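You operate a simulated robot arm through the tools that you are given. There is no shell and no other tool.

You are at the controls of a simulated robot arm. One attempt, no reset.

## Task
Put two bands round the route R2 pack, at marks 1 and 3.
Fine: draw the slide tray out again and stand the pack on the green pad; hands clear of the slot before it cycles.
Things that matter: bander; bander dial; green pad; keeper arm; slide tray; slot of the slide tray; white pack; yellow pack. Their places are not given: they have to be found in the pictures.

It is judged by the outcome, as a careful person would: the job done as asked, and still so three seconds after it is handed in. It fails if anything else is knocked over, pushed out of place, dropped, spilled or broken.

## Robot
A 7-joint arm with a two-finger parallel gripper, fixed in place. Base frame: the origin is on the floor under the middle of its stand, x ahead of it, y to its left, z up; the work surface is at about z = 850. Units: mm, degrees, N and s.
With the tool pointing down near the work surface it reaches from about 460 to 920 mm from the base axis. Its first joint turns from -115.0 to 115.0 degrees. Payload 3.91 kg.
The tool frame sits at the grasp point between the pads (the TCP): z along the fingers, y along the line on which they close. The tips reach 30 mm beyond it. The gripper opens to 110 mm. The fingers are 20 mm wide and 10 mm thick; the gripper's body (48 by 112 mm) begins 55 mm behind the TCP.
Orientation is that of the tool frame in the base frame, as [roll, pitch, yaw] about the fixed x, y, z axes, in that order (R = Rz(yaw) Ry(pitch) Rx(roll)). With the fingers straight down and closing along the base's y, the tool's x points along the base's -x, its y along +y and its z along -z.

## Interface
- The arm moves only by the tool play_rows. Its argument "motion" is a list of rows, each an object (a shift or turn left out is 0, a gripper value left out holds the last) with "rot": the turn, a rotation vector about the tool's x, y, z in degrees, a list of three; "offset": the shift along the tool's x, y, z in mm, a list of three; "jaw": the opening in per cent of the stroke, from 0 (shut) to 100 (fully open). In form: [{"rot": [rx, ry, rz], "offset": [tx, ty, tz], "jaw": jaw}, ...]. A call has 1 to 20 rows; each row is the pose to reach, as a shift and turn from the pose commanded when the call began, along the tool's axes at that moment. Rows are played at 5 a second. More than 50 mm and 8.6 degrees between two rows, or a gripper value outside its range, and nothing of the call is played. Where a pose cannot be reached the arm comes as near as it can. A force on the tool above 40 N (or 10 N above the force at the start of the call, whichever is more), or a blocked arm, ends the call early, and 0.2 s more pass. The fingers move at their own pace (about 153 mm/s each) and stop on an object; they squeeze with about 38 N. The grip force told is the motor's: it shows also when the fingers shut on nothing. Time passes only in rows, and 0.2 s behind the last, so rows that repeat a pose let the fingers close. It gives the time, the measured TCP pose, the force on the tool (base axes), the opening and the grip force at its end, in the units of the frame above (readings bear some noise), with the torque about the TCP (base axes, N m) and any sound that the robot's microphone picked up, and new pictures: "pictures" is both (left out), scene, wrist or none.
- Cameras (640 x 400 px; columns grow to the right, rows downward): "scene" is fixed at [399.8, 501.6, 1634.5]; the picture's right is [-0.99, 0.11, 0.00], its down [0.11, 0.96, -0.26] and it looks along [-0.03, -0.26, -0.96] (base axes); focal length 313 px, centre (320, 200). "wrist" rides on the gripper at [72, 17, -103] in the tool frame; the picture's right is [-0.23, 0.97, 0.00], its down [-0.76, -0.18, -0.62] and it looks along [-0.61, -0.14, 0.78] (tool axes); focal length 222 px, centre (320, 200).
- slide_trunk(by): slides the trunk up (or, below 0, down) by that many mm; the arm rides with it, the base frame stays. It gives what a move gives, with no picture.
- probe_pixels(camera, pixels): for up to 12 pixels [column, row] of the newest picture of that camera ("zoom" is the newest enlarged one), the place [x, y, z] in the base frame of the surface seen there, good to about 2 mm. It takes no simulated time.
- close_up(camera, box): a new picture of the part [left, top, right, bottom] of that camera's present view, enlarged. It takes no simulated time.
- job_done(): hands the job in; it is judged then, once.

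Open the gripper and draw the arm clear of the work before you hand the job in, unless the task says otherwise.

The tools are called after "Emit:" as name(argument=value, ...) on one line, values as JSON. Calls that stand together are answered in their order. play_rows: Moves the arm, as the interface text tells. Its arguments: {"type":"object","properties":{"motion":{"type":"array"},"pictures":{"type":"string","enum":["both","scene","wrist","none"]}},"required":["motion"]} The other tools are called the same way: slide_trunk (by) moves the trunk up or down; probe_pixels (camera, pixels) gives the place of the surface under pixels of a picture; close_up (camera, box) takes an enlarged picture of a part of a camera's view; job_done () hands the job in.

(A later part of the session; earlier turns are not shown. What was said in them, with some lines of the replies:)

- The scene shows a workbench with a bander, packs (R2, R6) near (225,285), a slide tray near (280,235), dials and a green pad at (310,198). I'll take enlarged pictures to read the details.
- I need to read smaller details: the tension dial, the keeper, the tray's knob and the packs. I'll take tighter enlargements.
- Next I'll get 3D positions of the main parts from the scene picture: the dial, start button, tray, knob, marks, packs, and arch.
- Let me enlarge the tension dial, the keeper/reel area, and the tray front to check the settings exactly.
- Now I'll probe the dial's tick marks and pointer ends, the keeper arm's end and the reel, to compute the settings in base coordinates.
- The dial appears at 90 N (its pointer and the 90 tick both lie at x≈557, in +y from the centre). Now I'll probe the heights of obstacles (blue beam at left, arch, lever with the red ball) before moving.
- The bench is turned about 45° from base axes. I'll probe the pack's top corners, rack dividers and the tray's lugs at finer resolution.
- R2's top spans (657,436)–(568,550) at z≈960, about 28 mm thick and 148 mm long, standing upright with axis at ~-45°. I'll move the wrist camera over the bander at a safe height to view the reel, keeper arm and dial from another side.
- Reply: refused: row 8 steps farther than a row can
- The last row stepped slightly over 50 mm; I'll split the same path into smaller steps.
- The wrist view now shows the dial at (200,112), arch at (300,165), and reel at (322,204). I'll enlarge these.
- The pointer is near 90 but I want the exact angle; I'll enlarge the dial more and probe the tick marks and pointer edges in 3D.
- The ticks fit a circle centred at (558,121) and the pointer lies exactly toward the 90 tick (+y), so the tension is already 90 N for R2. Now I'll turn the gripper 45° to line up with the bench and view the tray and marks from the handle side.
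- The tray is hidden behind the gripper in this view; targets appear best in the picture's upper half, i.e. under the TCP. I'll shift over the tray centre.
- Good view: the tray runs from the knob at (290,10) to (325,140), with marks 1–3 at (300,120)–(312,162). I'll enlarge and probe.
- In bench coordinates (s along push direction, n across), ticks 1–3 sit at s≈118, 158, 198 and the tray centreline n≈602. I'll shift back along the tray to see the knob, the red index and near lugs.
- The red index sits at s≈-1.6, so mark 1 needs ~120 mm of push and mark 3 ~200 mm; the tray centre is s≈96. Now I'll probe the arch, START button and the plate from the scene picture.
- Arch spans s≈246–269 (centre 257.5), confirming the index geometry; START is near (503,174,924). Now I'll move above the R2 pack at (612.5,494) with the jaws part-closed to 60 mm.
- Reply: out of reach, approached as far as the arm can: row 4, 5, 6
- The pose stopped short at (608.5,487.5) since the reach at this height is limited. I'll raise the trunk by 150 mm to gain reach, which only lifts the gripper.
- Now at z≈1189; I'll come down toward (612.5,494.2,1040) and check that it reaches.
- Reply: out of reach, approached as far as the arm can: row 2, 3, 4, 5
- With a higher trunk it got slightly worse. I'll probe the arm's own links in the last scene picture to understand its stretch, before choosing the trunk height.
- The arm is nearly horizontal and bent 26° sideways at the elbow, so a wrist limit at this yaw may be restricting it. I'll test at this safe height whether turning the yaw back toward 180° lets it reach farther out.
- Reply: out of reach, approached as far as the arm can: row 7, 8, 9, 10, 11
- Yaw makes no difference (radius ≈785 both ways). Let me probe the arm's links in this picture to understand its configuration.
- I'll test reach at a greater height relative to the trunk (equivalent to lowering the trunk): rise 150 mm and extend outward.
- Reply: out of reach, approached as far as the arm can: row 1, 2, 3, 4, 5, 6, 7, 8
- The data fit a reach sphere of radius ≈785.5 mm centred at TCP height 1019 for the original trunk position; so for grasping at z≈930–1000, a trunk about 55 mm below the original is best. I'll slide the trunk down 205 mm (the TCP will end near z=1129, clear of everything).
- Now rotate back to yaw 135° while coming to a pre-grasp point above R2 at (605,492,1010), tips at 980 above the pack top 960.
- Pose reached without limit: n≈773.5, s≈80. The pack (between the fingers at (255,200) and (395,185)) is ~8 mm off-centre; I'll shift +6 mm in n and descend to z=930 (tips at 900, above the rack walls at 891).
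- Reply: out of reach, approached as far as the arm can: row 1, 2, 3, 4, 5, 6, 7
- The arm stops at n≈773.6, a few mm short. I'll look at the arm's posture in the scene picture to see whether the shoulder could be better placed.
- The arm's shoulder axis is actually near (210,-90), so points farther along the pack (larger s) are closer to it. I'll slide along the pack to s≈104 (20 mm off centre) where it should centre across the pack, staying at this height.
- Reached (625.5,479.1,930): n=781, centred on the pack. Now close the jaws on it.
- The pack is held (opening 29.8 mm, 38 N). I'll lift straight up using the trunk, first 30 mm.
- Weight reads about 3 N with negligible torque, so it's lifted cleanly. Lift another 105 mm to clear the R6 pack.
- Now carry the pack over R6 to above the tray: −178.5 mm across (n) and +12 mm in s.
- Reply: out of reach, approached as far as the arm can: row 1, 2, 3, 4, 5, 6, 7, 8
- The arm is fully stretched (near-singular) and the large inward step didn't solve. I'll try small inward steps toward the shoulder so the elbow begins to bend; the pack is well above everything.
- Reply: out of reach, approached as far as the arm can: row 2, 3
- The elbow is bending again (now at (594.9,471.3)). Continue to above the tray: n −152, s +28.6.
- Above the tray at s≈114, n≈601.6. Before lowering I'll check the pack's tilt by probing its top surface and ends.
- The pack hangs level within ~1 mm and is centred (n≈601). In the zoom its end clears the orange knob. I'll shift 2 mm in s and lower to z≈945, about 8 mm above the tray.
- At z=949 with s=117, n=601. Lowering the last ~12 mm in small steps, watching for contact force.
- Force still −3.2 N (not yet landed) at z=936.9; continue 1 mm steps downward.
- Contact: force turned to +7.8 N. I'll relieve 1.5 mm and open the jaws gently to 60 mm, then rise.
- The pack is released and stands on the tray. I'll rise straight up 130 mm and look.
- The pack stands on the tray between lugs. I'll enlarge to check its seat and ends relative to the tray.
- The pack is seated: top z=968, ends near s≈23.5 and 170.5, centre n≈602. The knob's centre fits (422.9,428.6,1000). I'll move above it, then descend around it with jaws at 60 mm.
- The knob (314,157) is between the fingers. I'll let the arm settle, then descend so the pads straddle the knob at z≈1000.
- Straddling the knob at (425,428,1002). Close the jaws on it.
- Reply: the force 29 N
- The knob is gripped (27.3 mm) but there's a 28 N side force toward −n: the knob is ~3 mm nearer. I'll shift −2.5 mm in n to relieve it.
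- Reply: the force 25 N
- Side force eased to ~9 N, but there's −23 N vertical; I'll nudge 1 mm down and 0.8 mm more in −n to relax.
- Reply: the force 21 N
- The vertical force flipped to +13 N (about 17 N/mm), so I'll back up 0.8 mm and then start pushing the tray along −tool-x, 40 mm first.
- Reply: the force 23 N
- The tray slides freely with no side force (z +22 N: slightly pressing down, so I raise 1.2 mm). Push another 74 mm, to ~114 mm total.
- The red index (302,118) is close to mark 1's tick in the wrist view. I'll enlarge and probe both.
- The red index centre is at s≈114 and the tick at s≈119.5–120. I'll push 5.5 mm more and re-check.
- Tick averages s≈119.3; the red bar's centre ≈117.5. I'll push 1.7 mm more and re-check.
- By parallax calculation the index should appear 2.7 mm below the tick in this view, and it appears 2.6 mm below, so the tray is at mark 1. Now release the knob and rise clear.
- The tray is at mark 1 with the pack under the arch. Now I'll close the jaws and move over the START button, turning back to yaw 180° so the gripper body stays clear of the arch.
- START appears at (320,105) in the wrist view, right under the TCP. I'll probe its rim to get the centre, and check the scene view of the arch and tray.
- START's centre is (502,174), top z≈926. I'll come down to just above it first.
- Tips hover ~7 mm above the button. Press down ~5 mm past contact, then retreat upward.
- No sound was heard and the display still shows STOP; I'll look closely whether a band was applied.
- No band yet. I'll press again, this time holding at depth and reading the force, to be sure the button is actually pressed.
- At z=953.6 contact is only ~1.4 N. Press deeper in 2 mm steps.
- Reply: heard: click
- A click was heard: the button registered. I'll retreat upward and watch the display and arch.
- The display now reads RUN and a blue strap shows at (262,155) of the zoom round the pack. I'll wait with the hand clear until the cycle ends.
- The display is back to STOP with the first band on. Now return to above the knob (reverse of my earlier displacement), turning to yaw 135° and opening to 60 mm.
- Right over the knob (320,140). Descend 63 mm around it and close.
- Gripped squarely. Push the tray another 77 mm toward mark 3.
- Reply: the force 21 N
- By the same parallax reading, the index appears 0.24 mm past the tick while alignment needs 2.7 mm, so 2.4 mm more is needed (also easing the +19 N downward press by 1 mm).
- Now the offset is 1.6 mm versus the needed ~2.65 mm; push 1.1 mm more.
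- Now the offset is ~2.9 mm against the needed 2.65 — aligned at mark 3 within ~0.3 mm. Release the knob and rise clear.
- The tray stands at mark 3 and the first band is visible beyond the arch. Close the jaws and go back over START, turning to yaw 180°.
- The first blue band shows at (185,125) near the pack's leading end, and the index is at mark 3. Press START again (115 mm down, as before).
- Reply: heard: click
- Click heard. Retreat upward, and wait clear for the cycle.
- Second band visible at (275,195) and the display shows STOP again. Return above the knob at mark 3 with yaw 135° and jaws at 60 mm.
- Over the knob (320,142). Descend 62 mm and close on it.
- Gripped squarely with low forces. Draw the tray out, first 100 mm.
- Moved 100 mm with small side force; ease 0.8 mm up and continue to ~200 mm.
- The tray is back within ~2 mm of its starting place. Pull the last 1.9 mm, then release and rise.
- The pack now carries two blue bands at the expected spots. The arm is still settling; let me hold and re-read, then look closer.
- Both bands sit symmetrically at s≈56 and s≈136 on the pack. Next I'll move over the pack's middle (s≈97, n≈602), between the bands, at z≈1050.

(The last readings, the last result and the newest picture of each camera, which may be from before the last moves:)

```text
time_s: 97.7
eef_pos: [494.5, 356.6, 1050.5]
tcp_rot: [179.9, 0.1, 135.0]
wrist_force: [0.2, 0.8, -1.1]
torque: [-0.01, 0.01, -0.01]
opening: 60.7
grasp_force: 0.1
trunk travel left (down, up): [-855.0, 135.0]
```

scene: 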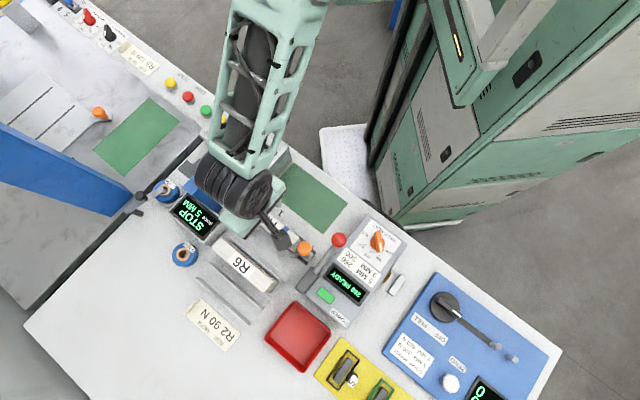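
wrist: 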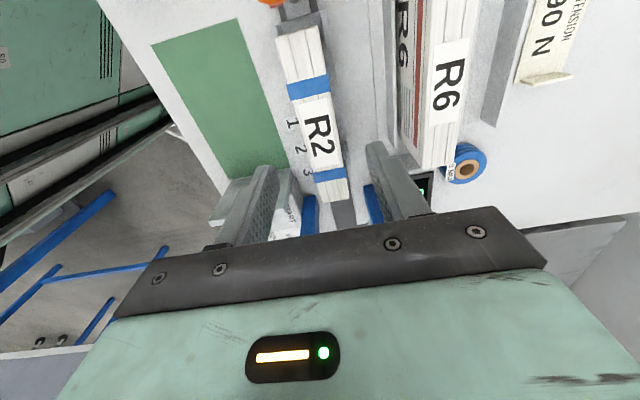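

At s=97.5, n=601.9. Let me check the bands' placement and the green pad's corners from this view.

Emit:
close_up(camera="wrist", box=[250, 0, 390, 210])

Emit:
probe_pixels(camera="wrist", pixels=[[155, 45], [236, 22], [284, 158], [228, 176], [218, 100], [295, 92], [328, 82], [315, 177], [345, 172], [282, 40], [318, 32], [325, 198]])

Emit:
probe_pixels(camera="scene", pixels=[[346, 205], [323, 232], [300, 220], [284, 195], [289, 166], [330, 195], [275, 205], [335, 217], [310, 226], [315, 180], [300, 170], [290, 205]])

```text
1.90 times, centred on (320, 105) of wrist
```

zoom: 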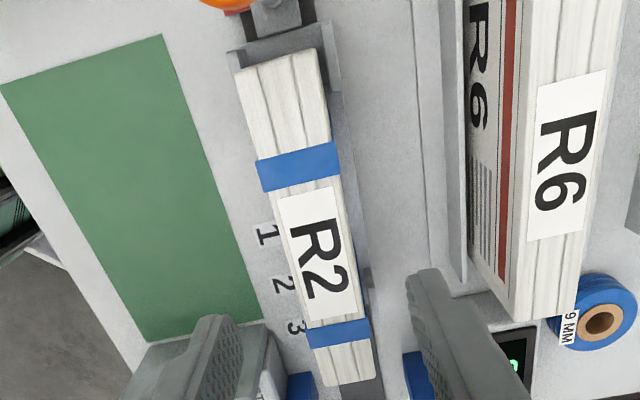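

```text
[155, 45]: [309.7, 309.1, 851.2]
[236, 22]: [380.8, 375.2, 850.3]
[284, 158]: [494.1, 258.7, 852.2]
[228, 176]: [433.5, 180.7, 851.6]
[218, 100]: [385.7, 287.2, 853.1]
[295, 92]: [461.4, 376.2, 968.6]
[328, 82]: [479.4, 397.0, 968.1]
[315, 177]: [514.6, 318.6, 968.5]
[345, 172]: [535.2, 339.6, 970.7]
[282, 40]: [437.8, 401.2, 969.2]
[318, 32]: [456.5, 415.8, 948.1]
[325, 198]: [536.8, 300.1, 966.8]
```

```text
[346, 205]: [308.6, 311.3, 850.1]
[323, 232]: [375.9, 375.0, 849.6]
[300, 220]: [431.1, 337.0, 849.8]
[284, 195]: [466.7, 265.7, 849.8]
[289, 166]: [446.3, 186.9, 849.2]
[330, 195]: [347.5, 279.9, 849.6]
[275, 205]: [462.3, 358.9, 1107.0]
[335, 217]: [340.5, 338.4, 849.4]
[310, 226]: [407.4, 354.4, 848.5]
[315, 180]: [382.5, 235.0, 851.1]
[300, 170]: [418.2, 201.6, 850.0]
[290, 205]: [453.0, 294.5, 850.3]
```

Pad spans s≈0–185, n≈436–536; bands lie at s≈59 and 138.5, pack centre ≈97. Now descend to z≈938 (tips 908, above the tray lugs at 895), fingers clear of the bands.

Emit:
play_rows(motion=[{"offset": [0, 0.5, 20]}, {"offset": [0, 0.5, 45]}, {"offset": [0, 0.5, 70]}, {"offset": [0, 0.5, 92]}, {"offset": [0, 0.5, 106]}, {"offset": [0, 0.5, 112.5]}, {"offset": [0, 0.5, 112.5]}], pictures="wrist")

```text
time_s: 99.3
eef_pos: [493.0, 356.8, 938.8]
tcp_rot: [180.0, 0.0, 135.0]
wrist_force: [-0.3, 1.3, -0.4]
torque: [0.02, -0.03, 0.05]
opening: 60.7
grasp_force: 0.0
trunk travel left (down, up): [-855.0, 135.0]
```

wrist: 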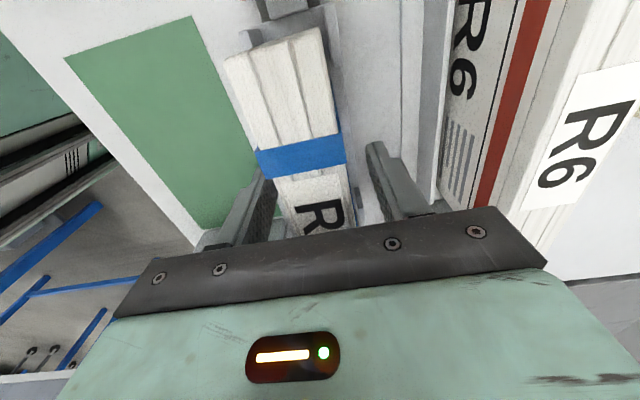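

The pack is between the fingers, which lie past the near band at (300,155). Close on it.

Emit:
play_rows(motion=[{"jaw": 35}, {"jaw": 20}, {"jaw": 0}, {"jaw": 0}, {"jaw": 0}], pictures="none")

```text
time_s: 100.5
eef_pos: [493.3, 356.5, 938.9]
tcp_rot: [180.0, 0.0, 135.1]
wrist_force: [1.4, 0.4, -0.9]
torque: [0.03, 0.01, 0.02]
opening: 29.7
grasp_force: 37.8
trunk travel left (down, up): [-855.0, 135.0]
```

Held at 29.7 mm. Lift 65 mm straight up.

Emit:
play_rows(motion=[{"offset": [0, 0, -5]}, {"offset": [0, 0, -15]}, {"offset": [0, 0, -30]}, {"offset": [0, 0, -48]}, {"offset": [0, 0, -65]}, {"offset": [0, 0, -65]}], pictures="both")

```text
time_s: 101.9
eef_pos: [491.3, 357.7, 1002.6]
tcp_rot: [-180.0, 0.0, 135.0]
wrist_force: [-0.1, 0.4, -2.8]
torque: [0.01, 0.01, 0.0]
opening: 29.8
grasp_force: 37.9
trunk travel left (down, up): [-855.0, 135.0]
```

scene: 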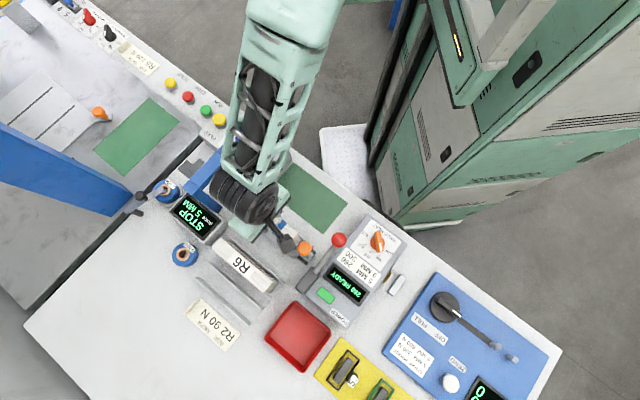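
wrist: 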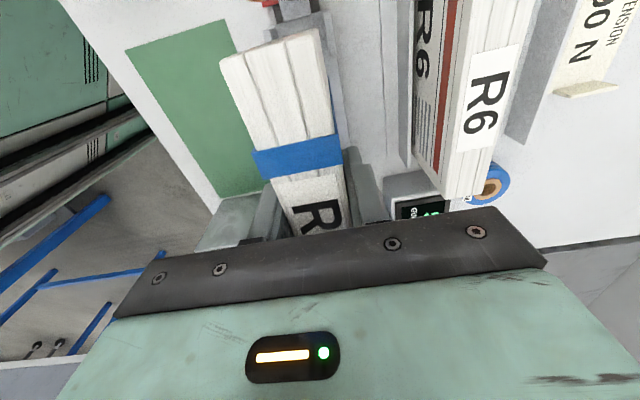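

Lifted cleanly (−2.8 N). Now move −112 mm in n and −4 mm in s to above the green pad.

Emit:
play_rows(motion=[{"offset": [0, -8, 0]}, {"offset": [1, -24, 0]}, {"offset": [2, -44, 0]}, {"offset": [3, -64, 0]}, {"offset": [4, -84, 0]}, {"offset": [4, -102, 0]}, {"offset": [4, -112, 0]}, {"offset": [4, -112, 0]}], pictures="both")

```text
time_s: 103.7
eef_pos: [410.3, 282.5, 1004.1]
tcp_rot: [-180.0, 0.0, 134.9]
wrist_force: [-0.6, 0.0, -3.5]
torque: [0.02, 0.02, 0.01]
opening: 29.9
grasp_force: 38.4
trunk travel left (down, up): [-855.0, 135.0]
```

scene: 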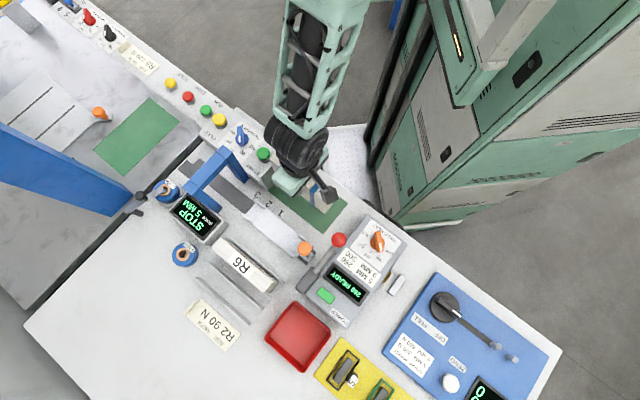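
wrist: 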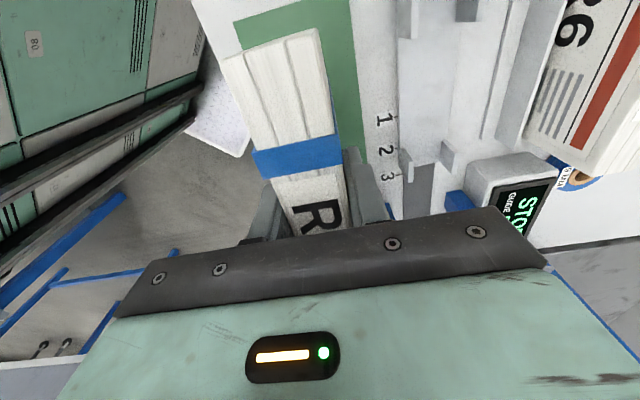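

Over the pad's middle (s=90, n=490). Lower 68 mm to just above the pad.

Emit:
play_rows(motion=[{"offset": [0, 0, 12]}, {"offset": [0, 0, 28]}, {"offset": [0, 0, 44]}, {"offset": [0, 0, 58]}, {"offset": [0, 0, 67]}, {"offset": [0, 0, 70]}, {"offset": [0, 0, 70]}], pictures="wrist")

```text
time_s: 105.3
eef_pos: [414.3, 280.9, 931.7]
tcp_rot: [-180.0, 0.0, 135.1]
wrist_force: [-0.5, -1.2, -3.0]
torque: [0.04, -0.02, 0.04]
opening: 29.6
grasp_force: 37.9
trunk travel left (down, up): [-855.0, 135.0]
```

wrist: 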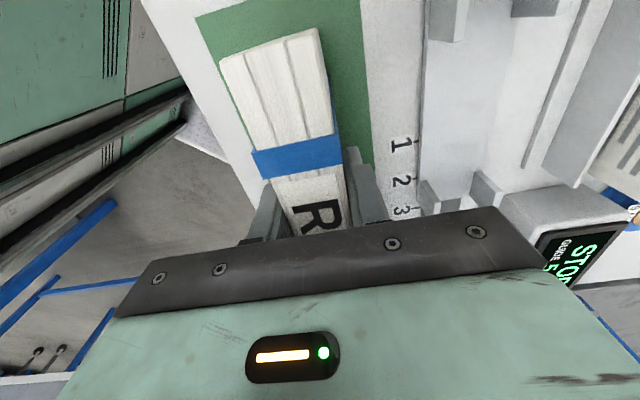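

Still hanging (−3 N) at z=931.7. Lower in 1 mm steps to contact.

Emit:
play_rows(motion=[{"offset": [0, 0, 2]}, {"offset": [0, 0, 3]}, {"offset": [0, 0, 4]}, {"offset": [0, 0, 5]}, {"offset": [0, 0, 5]}], pictures="none")

```text
time_s: 106.5
eef_pos: [412.9, 279.9, 926.9]
tcp_rot: [-180.0, 0.0, 135.0]
wrist_force: [0.8, 1.2, -2.6]
torque: [0.0, 0.02, -0.01]
opening: 29.8
grasp_force: 38.2
trunk travel left (down, up): [-855.0, 135.0]
```

Emit:
play_rows(motion=[{"offset": [0, 0, 0.7]}, {"offset": [0, 0, 1.4]}, {"offset": [0, 0, 2]}, {"offset": [0, 0, 2]}], pictures="none")

```text
time_s: 107.5
eef_pos: [412.9, 281.6, 927.6]
tcp_rot: [179.9, 0.0, 135.0]
wrist_force: [-0.2, -1.4, 0.4]
torque: [-0.09, 0.04, 0.03]
opening: 29.8
grasp_force: 38.1
trunk travel left (down, up): [-855.0, 135.0]
```

The force rose from −2.6 to +0.4 N: the pack is touching the pad. Settle 0.7 mm more to seat it, then open gently.

Emit:
play_rows(motion=[{"offset": [0, 0, 0.7]}, {"offset": [0, 0, 0.7]}, {"offset": [0, 0, 0.7]}], pictures="none")

```text
time_s: 108.3
eef_pos: [412.7, 281.2, 927.5]
tcp_rot: [179.9, 0.0, 135.0]
wrist_force: [-2.0, -2.7, 17.9]
torque: [-0.69, -0.12, -0.11]
opening: 29.7
grasp_force: 38.5
trunk travel left (down, up): [-855.0, 135.0]
```

Seated with 18 N; relieve 0.8 mm and open gradually to 60 mm.

Emit:
play_rows(motion=[{"offset": [0, 0, -0.8]}, {"offset": [0, 0, -0.8]}, {"offset": [0, 0, -0.8], "jaw": 32}, {"offset": [0, 0, -0.8], "jaw": 40}, {"offset": [0, 0, -0.8], "jaw": 55}, {"offset": [0, 0, -0.8], "jaw": 55}], pictures="wrist")

```text
time_s: 109.7
eef_pos: [413.5, 281.3, 926.2]
tcp_rot: [180.0, 0.1, 135.0]
wrist_force: [-0.2, -0.7, -0.1]
torque: [0.02, -0.02, -0.02]
opening: 60.4
grasp_force: 0.1
trunk travel left (down, up): [-855.0, 135.0]
```

wrist: 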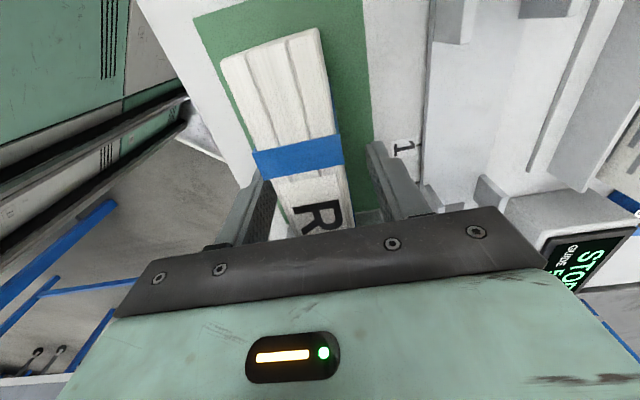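

The pack stands free on the pad. Rise straight up 150 mm, slowly at first.

Emit:
play_rows(motion=[{"offset": [0, 0, -8]}, {"offset": [0, 0, -25]}, {"offset": [0, 0, -50]}, {"offset": [0, 0, -80]}, {"offset": [0, 0, -115]}, {"offset": [0, 0, -150]}, {"offset": [0, 0, -150]}], pictures="both")

```text
time_s: 111.3
eef_pos: [413.5, 280.9, 1076.9]
tcp_rot: [-180.0, 0.1, 135.1]
wrist_force: [0.7, -0.3, 0.3]
torque: [0.03, 0.03, 0.0]
opening: 60.5
grasp_force: 0.1
trunk travel left (down, up): [-855.0, 135.0]
```

scene: 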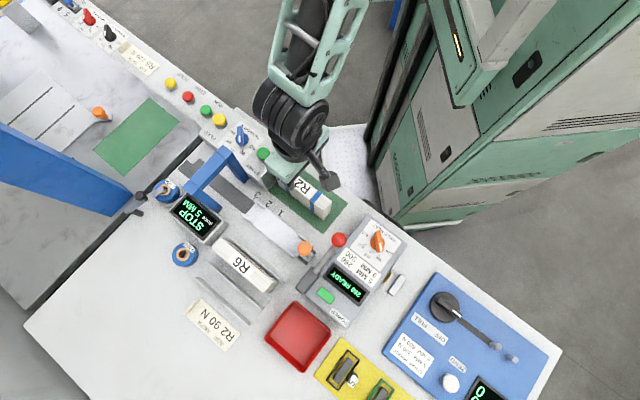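
wrist: 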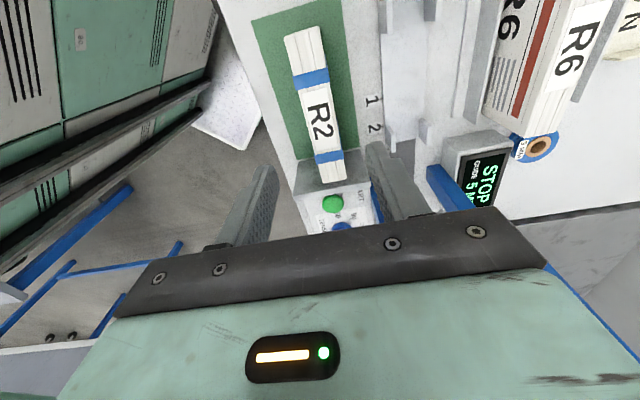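

The pack stands on the green pad with two bands. I'll verify the tray's position and the pack's seating in enlargements.

Emit:
close_up(camera="scene", box=[220, 160, 360, 280])

Emit:
close_up(camera="wrist", box=[240, 0, 400, 200])

Emit:
probe_pixels(camera="scene", pixels=[[312.7, 247.5], [305, 248], [291, 255], [298, 237], [315, 200], [300, 188], [322, 216], [325, 210], [330, 213], [318, 204], [306, 193], [303, 239]])

```text
3.33 times, centred on (290, 220) of scene
```

zoom: 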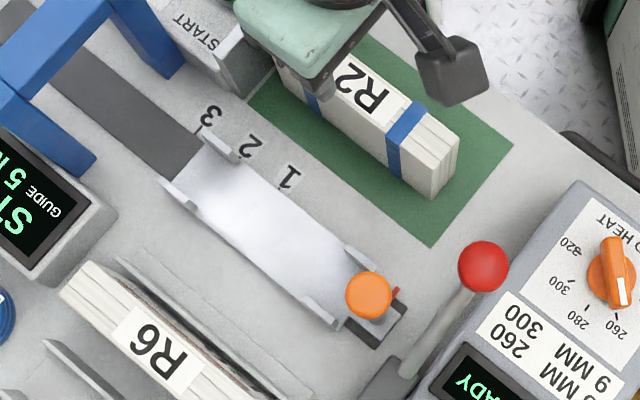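

```text
2.00 times, centred on (320, 100) of wrist
```

zoom: 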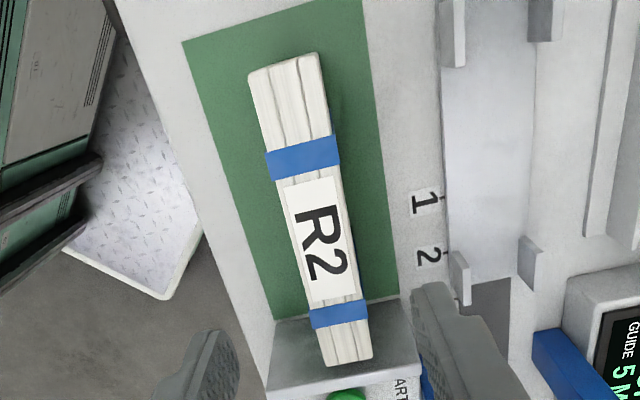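

```text
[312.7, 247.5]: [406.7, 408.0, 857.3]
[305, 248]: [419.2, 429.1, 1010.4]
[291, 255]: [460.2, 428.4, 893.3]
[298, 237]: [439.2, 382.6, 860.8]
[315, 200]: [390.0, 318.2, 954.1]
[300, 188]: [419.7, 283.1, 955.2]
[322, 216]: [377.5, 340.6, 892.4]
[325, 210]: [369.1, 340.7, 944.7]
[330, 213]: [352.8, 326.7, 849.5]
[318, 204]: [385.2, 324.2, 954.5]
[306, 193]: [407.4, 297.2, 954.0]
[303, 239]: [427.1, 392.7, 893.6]
```

Everything matches: the tray's knob and lugs are back at their initial coordinates, and the pack stands upright on the pad (top z≈955), spanning s≈18–168 inside the pad. Now I'll open the gripper and draw the arm up and clear.

Emit:
play_rows(motion=[{"offset": [0, 0, -30], "jaw": 55}, {"offset": [0, 0, -65]}, {"offset": [0, 0, -100], "jaw": 80}, {"offset": [0, 0, -135], "jaw": 100}, {"offset": [0, 0, -165]}, {"offset": [0, 0, -165]}, {"offset": [0, 0, -165]}], pictures="both")

```text
time_s: 112.9
eef_pos: [412.5, 281.0, 1244.7]
tcp_rot: [-179.9, -0.1, 135.0]
wrist_force: [-0.2, -0.8, 0.2]
torque: [-0.01, -0.01, -0.02]
opening: 110.0
grasp_force: 0.1
trunk travel left (down, up): [-855.0, 135.0]
```

scene: 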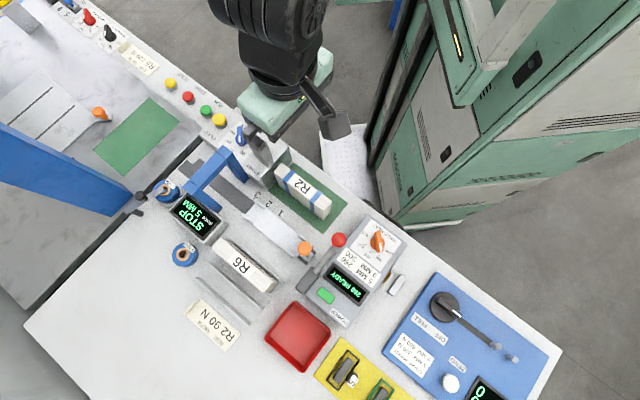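
wrist: 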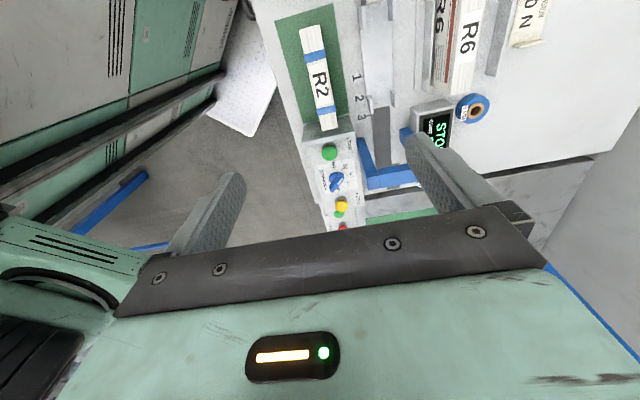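

The arm is clear at z≈1245 with the gripper open. One last enlarged look to confirm the pack, dial and surroundings.

Emit:
close_up(camera="scene", box=[160, 120, 360, 260])

Emit:
close_up(camera="wrist", box=[270, 0, 400, 200])

```text
2.86 times, centred on (260, 190) of scene
```

zoom: 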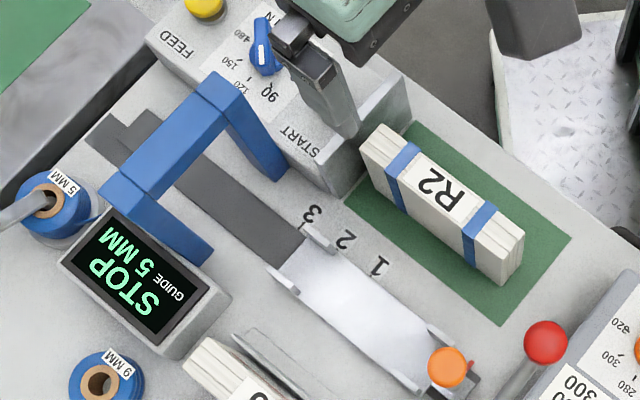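

```text
2.00 times, centred on (335, 100) of wrist
```

zoom: 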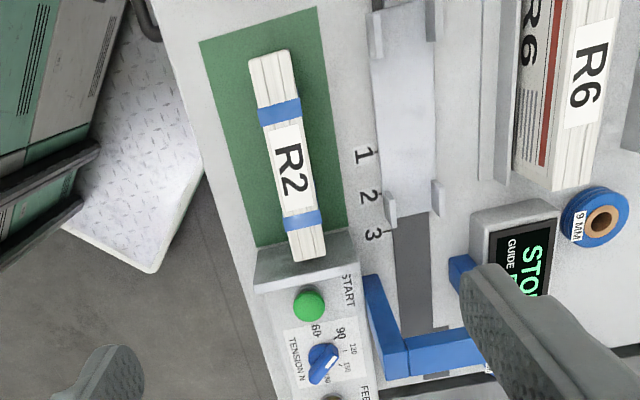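

I'll double-check that the tension dial still points to 90.

Emit:
close_up(camera="wrist", box=[310, 140, 370, 200])

```text
6.67 times, centred on (340, 170) of wrist
```

zoom: 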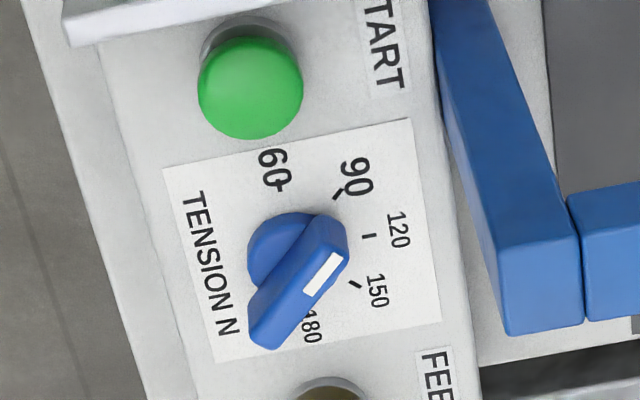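

The dial still points at 90 N, two bands are on the R2 pack (marks 1 and 3), the tray is drawn out, the pack stands on the green pad and the arm is clear. Handing in.

Emit:
job_done()

```text
The job is handed in.
```

The R2 pack now has two bands, one at mark 1 and one at mark 3, and is standing upright on the green pad.

- **Settings:** The tension dial was already at 90 N, which matches the R2 card. The reel, guide and weld heat were already set for 5 mm strap, so I changed nothing.
- **Banding:** I lined the tray's red pointer up with each mark by eye. By my reading it was within about half a millimetre each time. The hand was off the knob and out of the slot before each press of START.
- **First press of START:** My first try at START did not register. No band went on, and the next press clicked and ran the cycle normally.
- **Afterwards:** The tray is drawn back to its starting position. The gripper is open and the arm is raised clear of the work.

In the last pictures nothing else looked out of place, including the R6 pack.
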